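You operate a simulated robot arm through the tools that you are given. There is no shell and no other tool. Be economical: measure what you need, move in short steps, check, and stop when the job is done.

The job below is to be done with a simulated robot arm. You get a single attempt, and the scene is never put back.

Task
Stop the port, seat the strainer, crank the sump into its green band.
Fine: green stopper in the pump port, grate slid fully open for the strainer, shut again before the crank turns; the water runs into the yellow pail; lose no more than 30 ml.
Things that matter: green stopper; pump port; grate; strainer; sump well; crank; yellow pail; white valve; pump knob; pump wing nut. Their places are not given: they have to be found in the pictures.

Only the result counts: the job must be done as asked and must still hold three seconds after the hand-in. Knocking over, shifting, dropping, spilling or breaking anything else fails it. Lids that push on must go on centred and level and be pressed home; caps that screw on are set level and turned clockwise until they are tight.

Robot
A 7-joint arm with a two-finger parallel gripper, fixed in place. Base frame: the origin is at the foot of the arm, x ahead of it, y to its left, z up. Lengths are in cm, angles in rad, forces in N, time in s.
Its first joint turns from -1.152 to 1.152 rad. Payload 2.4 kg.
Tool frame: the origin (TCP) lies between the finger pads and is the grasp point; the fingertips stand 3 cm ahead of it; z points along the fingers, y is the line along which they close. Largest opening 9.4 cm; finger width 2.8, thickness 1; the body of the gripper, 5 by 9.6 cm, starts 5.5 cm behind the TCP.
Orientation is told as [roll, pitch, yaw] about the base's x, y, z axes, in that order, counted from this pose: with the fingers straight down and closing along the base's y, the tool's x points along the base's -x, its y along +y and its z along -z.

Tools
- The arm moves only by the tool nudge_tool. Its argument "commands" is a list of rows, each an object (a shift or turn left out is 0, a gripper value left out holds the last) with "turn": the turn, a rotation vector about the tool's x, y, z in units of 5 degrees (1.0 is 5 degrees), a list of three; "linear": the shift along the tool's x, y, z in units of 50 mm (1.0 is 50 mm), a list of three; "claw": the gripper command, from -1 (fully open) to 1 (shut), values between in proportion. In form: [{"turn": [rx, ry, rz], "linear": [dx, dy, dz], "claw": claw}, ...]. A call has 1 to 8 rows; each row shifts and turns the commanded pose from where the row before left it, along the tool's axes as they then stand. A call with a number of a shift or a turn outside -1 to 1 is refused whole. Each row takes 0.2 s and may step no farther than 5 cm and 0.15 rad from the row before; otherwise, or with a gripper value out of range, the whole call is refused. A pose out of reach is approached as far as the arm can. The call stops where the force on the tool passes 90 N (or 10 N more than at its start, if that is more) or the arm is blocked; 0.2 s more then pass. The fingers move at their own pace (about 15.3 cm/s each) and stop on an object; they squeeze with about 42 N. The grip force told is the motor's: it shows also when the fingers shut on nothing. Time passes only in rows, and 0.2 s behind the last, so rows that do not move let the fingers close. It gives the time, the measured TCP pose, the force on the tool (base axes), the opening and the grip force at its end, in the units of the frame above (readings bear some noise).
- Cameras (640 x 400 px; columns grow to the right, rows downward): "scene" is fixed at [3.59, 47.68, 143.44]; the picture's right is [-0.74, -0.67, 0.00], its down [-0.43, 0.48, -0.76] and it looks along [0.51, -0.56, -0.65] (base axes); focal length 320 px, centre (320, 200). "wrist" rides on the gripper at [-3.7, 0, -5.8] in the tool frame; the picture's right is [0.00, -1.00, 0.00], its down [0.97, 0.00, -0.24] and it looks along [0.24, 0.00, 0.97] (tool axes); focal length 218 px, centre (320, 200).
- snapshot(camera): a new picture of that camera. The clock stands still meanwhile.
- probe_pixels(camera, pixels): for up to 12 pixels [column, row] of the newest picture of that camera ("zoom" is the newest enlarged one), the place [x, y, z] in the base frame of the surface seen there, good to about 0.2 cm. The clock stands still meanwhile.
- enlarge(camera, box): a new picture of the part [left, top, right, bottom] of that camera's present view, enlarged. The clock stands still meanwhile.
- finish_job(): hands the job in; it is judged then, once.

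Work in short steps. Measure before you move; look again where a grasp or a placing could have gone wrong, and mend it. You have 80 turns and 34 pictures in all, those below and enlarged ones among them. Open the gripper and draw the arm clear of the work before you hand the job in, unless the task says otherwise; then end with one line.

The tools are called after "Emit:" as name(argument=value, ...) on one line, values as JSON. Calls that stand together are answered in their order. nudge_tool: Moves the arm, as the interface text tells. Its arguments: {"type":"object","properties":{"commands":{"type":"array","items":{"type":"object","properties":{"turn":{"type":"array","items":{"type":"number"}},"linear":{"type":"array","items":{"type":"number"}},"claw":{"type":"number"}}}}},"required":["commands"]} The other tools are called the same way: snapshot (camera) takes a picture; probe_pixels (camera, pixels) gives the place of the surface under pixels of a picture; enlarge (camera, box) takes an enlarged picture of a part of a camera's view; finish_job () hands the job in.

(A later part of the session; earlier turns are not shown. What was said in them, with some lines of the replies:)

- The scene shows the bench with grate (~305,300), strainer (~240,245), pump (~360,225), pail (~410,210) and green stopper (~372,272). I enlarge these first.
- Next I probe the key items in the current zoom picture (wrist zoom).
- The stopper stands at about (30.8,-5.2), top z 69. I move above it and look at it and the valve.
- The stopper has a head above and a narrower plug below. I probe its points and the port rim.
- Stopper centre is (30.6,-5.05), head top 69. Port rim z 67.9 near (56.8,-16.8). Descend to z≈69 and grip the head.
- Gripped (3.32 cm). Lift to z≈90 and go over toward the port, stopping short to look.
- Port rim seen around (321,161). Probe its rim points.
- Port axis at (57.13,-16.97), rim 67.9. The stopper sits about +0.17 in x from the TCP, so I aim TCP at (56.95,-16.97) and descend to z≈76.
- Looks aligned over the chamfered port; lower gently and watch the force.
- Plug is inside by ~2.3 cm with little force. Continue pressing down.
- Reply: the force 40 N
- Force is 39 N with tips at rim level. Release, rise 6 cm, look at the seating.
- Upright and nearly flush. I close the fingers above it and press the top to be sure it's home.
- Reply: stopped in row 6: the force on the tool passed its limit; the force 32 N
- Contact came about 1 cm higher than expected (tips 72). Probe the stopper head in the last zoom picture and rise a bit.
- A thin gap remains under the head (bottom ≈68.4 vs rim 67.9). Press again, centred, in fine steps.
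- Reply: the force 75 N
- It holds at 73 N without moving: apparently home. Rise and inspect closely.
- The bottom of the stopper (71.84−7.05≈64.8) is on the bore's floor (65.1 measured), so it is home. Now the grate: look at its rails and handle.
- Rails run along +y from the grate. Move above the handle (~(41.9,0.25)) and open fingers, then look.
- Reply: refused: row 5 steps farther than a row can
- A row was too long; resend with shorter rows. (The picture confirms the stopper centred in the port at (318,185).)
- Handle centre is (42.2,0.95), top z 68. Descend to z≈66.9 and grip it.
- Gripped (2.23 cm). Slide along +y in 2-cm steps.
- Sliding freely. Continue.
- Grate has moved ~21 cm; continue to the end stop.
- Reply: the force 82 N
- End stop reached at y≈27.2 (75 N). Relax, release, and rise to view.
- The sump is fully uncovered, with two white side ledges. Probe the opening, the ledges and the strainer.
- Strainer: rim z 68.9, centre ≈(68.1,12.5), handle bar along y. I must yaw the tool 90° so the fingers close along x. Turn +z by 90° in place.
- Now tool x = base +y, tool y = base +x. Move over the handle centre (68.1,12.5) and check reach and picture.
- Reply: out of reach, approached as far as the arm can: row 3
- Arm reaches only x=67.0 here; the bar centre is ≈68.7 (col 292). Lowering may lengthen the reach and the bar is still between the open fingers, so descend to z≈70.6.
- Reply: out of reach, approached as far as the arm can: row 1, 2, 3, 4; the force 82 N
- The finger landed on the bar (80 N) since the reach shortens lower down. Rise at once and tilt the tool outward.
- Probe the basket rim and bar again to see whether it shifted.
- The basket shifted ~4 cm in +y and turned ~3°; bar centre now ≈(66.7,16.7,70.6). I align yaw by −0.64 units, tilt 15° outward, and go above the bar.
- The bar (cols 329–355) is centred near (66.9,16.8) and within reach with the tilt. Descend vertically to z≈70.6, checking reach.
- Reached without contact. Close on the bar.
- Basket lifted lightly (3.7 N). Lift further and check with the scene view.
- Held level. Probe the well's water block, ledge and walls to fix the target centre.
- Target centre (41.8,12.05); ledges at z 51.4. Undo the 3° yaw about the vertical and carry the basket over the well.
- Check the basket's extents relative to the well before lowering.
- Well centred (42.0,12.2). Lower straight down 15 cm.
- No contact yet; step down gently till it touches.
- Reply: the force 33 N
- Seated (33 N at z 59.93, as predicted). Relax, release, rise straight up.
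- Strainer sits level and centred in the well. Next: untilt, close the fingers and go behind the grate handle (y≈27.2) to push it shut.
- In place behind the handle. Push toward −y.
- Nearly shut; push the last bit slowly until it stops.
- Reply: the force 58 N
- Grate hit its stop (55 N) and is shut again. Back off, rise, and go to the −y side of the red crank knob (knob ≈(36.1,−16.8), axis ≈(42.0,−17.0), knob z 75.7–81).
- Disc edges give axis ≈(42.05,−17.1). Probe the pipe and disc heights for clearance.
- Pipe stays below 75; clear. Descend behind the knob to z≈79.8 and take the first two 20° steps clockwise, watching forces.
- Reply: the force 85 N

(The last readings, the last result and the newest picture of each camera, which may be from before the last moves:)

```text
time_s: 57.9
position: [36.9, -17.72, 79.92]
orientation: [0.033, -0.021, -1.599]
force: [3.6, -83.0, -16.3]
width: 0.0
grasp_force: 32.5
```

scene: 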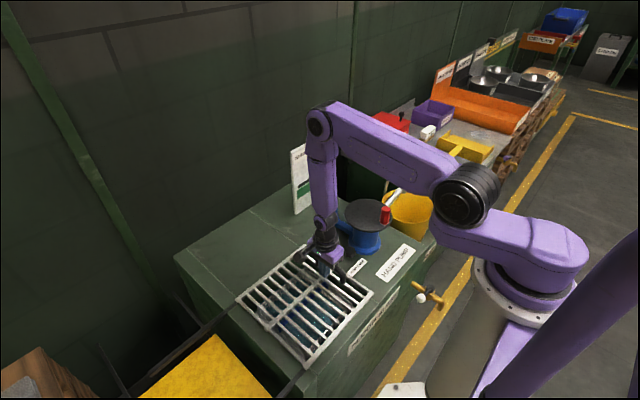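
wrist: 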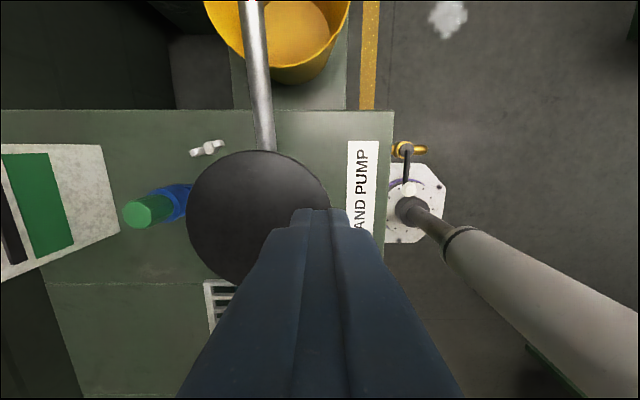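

Strong resistance (83 N). Back off slightly and look at knob and level.

Emit:
nudge_tool(commands=[{"linear": [-0.4, 0, 0]}, {"linear": [-0.3, 0, 0]}, {}])

Emit:
enlarge(camera="scene", box=[280, 130, 440, 260])

Emit:
probe_pixels(camera="zoom", pixels=[[435, 215], [430, 230], [445, 230], [440, 225], [420, 235], [350, 250], [100, 195], [100, 170], [100, 220], [120, 180]])

```text
time_s: 58.7
position: [36.15, -19.65, 79.66]
orientation: [-0.003, 0.001, -1.57]
force: [0.1, -0.1, -0.4]
width: 0.01
grasp_force: 32.7
```

```text
3.08 times, centred on (360, 195) of scene
```

zoom: 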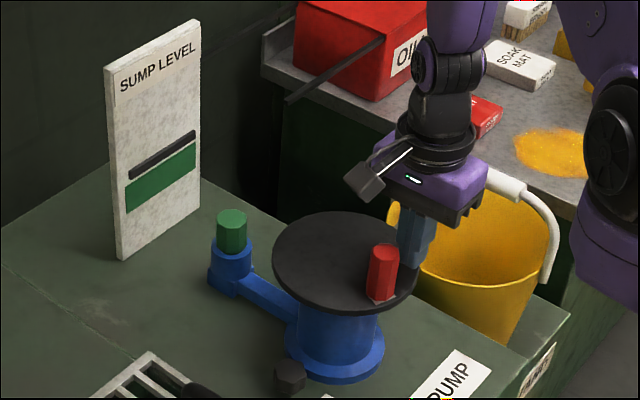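

```text
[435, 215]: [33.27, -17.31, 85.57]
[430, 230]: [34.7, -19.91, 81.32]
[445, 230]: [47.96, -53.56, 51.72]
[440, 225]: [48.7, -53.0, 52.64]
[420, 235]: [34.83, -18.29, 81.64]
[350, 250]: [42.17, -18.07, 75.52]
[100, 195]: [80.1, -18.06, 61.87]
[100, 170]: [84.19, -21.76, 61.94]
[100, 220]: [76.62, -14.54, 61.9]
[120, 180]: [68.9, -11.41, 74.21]
```

The knob did move (~1.6 cm), so it turns but stiffly. Push more slowly to see the resistance.

Emit:
nudge_tool(commands=[{"linear": [0.3, 0, 0]}, {"linear": [0.1, 0, 0]}, {"linear": [0.08, 0.01, 0]}, {"linear": [0.08, 0.01, 0]}, {"linear": [0.08, 0.02, 0]}, {}, {}])

```text
time_s: 60.3
position: [36.41, -17.76, 79.62]
orientation: [0.014, -0.01, -1.596]
force: [-22.0, -71.1, 20.2]
width: 0.0
grasp_force: 33.5
```

It is statically blocked here at 71 N: an end stop that way. Reposition to the other side of the knob to turn counter-clockwise.

Emit:
nudge_tool(commands=[{"linear": [-0.4, 0, 0]}, {"linear": [0, 0, -0.8]}, {"linear": [0, 0, -0.7]}, {"linear": [0.6, 0.27, 0]}, {"linear": [0.68, 0.27, 0]}, {"linear": [0, 0, 0.8]}, {"linear": [0, 0, 0.7]}, {}])

Emit:
nudge_tool(commands=[{"linear": [-0.264, -0.314, 0]}, {"linear": [-0.17, -0.1, 0]}, {"linear": [-0.17, -0.1, 0]}, {}])

```text
time_s: 62.1
position: [39.18, -12.32, 79.61]
orientation: [0.001, -0.001, -1.572]
force: [-0.2, 0.8, 0.0]
width: 0.0
grasp_force: 32.5
```

```text
time_s: 63.1
position: [36.63, -15.26, 79.62]
orientation: [0.0, 0.0, -1.57]
force: [-1.0, 0.9, 0.0]
width: 0.01
grasp_force: 32.9
```

Little force. Continue round: 160→240°.

Emit:
nudge_tool(commands=[{"linear": [-0.38, -0.07, 0]}, {"linear": [-0.404, 0.072, 0]}, {"linear": [-0.354, 0.204, 0]}, {}])

Emit:
enlarge(camera="scene", box=[280, 130, 440, 260])

```text
time_s: 64.1
position: [37.64, -20.91, 79.62]
orientation: [0.003, -0.001, -1.571]
force: [-1.1, 1.5, 0.8]
width: 0.0
grasp_force: 33.1
```

```text
3.08 times, centred on (360, 195) of scene
```

zoom: 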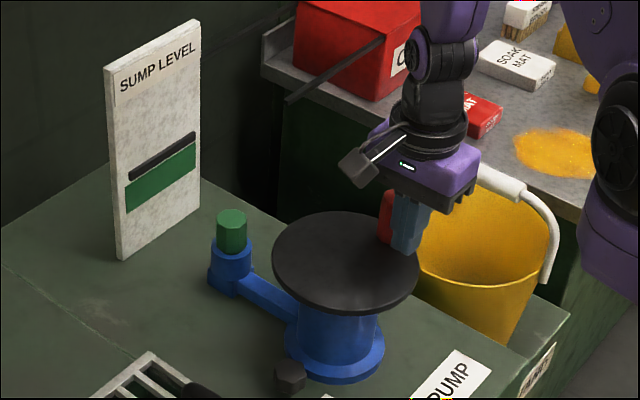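

Counter-clockwise turns freely and the knob follows. Continue 160° more to angle 20°.

Emit:
nudge_tool(commands=[{"linear": [-0.264, 0.314, 0]}, {"linear": [-0.14, 0.386, 0]}, {"linear": [0, 0.41, 0]}, {"linear": [0.14, 0.386, 0]}, {"linear": [0.264, 0.314, 0]}, {"linear": [0.354, 0.204, 0]}, {"linear": [0.404, 0.072, 0]}, {"linear": [0.404, -0.072, 0]}])

Emit:
nudge_tool(commands=[{"linear": [0.354, -0.204, 0]}, {"linear": [0.264, -0.314, 0]}, {"linear": [0.14, -0.386, 0]}, {}])

Emit:
enlarge(camera="scene", box=[280, 130, 440, 260])

```text
time_s: 65.9
position: [47.65, -14.99, 79.57]
orientation: [0.002, 0.0, -1.57]
force: [0.3, 0.0, -0.8]
width: 0.0
grasp_force: 32.7
```

```text
time_s: 66.9
position: [43.03, -11.31, 79.61]
orientation: [0.003, -0.002, -1.569]
force: [1.5, -0.6, 0.7]
width: 0.01
grasp_force: 33.1
```

```text
3.08 times, centred on (360, 195) of scene
```

zoom: 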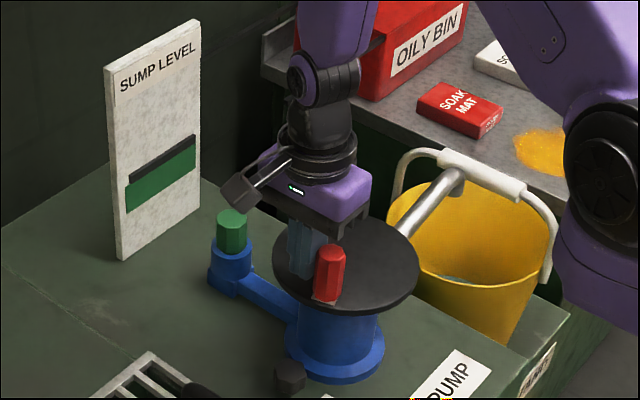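

Water runs into the pail and the bar has begun to drop (~6 px per turn; band centre ~18 px lower). Do one full turn plus, checking forces.

Emit:
nudge_tool(commands=[{"linear": [0, -0.41, 0]}, {"linear": [-0.14, -0.386, 0]}, {"linear": [-0.264, -0.314, 0]}, {"linear": [-0.354, -0.204, 0]}, {"linear": [-0.404, -0.072, 0]}, {"linear": [-0.404, 0.072, 0]}, {"linear": [-0.354, 0.204, 0]}, {"linear": [-0.264, 0.314, 0]}])

Emit:
nudge_tool(commands=[{"linear": [-0.14, 0.386, 0]}, {"linear": [0, 0.41, 0]}, {"linear": [0.14, 0.386, 0]}, {"linear": [0.264, 0.314, 0]}, {"linear": [0.354, 0.204, 0]}, {"linear": [0.404, 0.072, 0]}, {"linear": [0.404, -0.072, 0]}, {"linear": [0.354, -0.204, 0]}])

Emit:
nudge_tool(commands=[{"linear": [0.264, -0.314, 0]}, {"linear": [0.14, -0.386, 0]}, {}])

Emit:
enlarge(camera="scene", box=[290, 130, 350, 220])

Emit:
probe_pixels(camera="zoom", pixels=[[320, 160], [320, 180], [320, 200], [320, 220], [320, 240], [320, 260], [320, 280]])

```text
time_s: 68.7
position: [39.18, -22.46, 79.75]
orientation: [0.002, 0.0, -1.573]
force: [-2.7, -0.7, 0.7]
width: 0.0
grasp_force: 32.8
```

```text
time_s: 70.5
position: [46.62, -13.22, 79.67]
orientation: [0.002, 0.0, -1.571]
force: [1.5, -1.2, 0.8]
width: 0.0
grasp_force: 33.3
```

```text
time_s: 71.3
position: [43.21, -11.31, 79.6]
orientation: [-0.002, 0.001, -1.571]
force: [0.8, -0.8, -0.1]
width: 0.02
grasp_force: 33.0
```

```text
4.44 times, centred on (320, 175) of scene
```

zoom: 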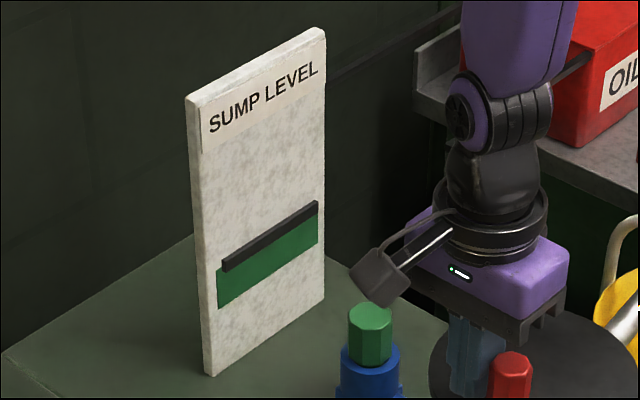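

```text
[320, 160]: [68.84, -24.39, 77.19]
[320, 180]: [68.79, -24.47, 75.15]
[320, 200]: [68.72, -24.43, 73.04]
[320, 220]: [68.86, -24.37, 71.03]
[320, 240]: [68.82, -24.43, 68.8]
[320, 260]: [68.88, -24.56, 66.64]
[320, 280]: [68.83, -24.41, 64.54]
```

The bar is at the band's top edge; ~6.6 px/turn, band centre ~20 px lower → about 3 turns. Do two turns first.

Emit:
nudge_tool(commands=[{"linear": [0, -0.42, 0]}, {"linear": [-0.14, -0.39, 0]}, {"linear": [-0.264, -0.324, 0]}, {"linear": [-0.354, -0.21, 0]}, {"linear": [-0.404, -0.072, 0]}, {"linear": [-0.404, 0.072, 0]}, {"linear": [-0.354, 0.204, 0]}, {"linear": [-0.264, 0.314, 0]}])

Emit:
nudge_tool(commands=[{"linear": [-0.14, 0.386, 0]}, {"linear": [0, 0.41, 0]}, {"linear": [0.14, 0.386, 0]}, {"linear": [0.264, 0.314, 0]}, {"linear": [0.354, 0.204, 0]}, {"linear": [0.404, 0.072, 0]}, {"linear": [0.404, -0.072, 0]}, {"linear": [0.354, -0.204, 0]}])

Emit:
nudge_tool(commands=[{"linear": [0.264, -0.314, 0]}, {"linear": [0.14, -0.386, 0]}, {"linear": [0, -0.41, 0]}, {"linear": [-0.14, -0.386, 0]}, {"linear": [-0.264, -0.314, 0]}, {"linear": [-0.354, -0.204, 0]}, {"linear": [-0.404, -0.072, 0]}, {"linear": [-0.404, 0.072, 0]}])

Emit:
nudge_tool(commands=[{"linear": [-0.354, 0.204, 0]}, {"linear": [-0.264, 0.314, 0]}, {"linear": [-0.14, 0.386, 0]}, {"linear": [0, 0.41, 0]}, {"linear": [0.14, 0.386, 0]}, {"linear": [0.264, 0.314, 0]}, {"linear": [0.354, 0.204, 0]}, {"linear": [0.404, 0.072, 0]}])

Emit:
nudge_tool(commands=[{"linear": [0.404, -0.072, 0]}, {"linear": [0.354, -0.204, 0]}, {"linear": [0.264, -0.314, 0]}, {"linear": [0.14, -0.386, 0]}, {}])

Emit:
enlarge(camera="scene", box=[290, 130, 350, 220])

```text
time_s: 73.1
position: [38.92, -22.31, 79.58]
orientation: [0.002, -0.001, -1.571]
force: [-1.9, -0.5, 0.2]
width: 0.01
grasp_force: 33.3
```

```text
time_s: 74.9
position: [46.56, -13.22, 79.87]
orientation: [0.002, -0.001, -1.571]
force: [2.0, 0.3, -0.4]
width: 0.0
grasp_force: 33.0
```

```text
time_s: 76.7
position: [36.25, -19.28, 79.74]
orientation: [0.0, 0.001, -1.572]
force: [-2.1, 1.3, -0.8]
width: 0.02
grasp_force: 33.5
```

```text
time_s: 78.5
position: [47.83, -17.09, 79.51]
orientation: [-0.001, 0.001, -1.57]
force: [-0.3, -2.0, 0.3]
width: 0.01
grasp_force: 32.8
```

```text
time_s: 79.7
position: [42.89, -11.34, 79.64]
orientation: [0.002, -0.002, -1.571]
force: [2.5, -1.0, -0.5]
width: 0.01
grasp_force: 33.4
```

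```text
4.44 times, centred on (320, 175) of scene
```

zoom: 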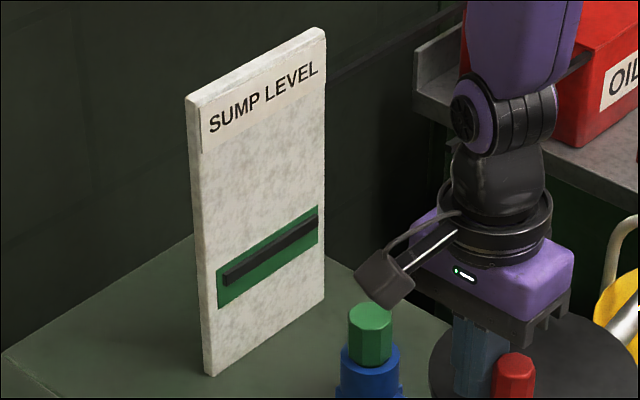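

The bar now sits mid-band (216–228 in 205–243). Back off the knob, rise, open the gripper and withdraw.

Emit:
nudge_tool(commands=[{"linear": [0, 0.14, 0]}, {"linear": [0, 0, -0.8]}, {"linear": [0, 0, -0.9]}, {"linear": [0, 0, -0.9]}, {"linear": [0, 0, -0.9]}, {"linear": [0, 0, -0.9]}, {"linear": [0, -0.8, 0], "claw": -1}, {"linear": [0, -0.8, 0]}])

Emit:
nudge_tool(commands=[{"linear": [0, -0.8, 0]}, {}, {}, {}, {}])

Emit:
snapshot(camera="scene")

```text
time_s: 81.5
position: [35.71, -11.24, 101.78]
orientation: [0.002, 0.001, -1.57]
force: [0.1, -0.2, -0.1]
width: 9.39
grasp_force: 0.0
```

```text
time_s: 82.7
position: [31.68, -11.36, 101.89]
orientation: [0.002, 0.002, -1.57]
force: [-0.1, 0.5, -0.2]
width: 9.37
grasp_force: 0.1
```

```text
0 pictures are left
```

scene: 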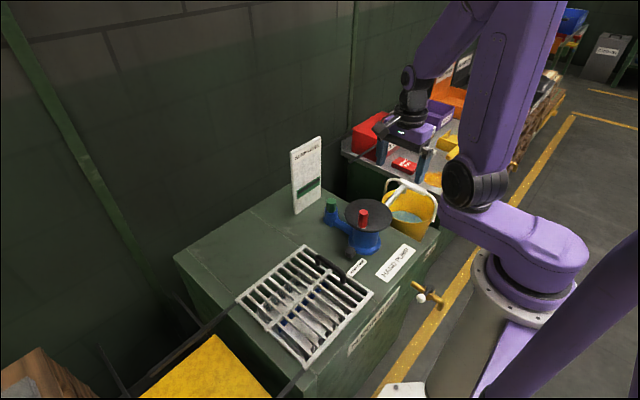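

The final view shows the stopper in the port, the grate shut over the strainer, water in the pail, the level in the band and the arm clear. Hand in.

Emit:
finish_job()

```text
The job is handed in.
```

I've handed the job in: the stopper is in the pump port, the strainer is seated under the shut grate, and the sump level is mid green band with the water in the yellow pail. On the way, a finger landed on the strainer's handle and slid the strainer about 4 cm before I lifted it. I saw no spill in the pictures, but I had no way to measure the water lost.
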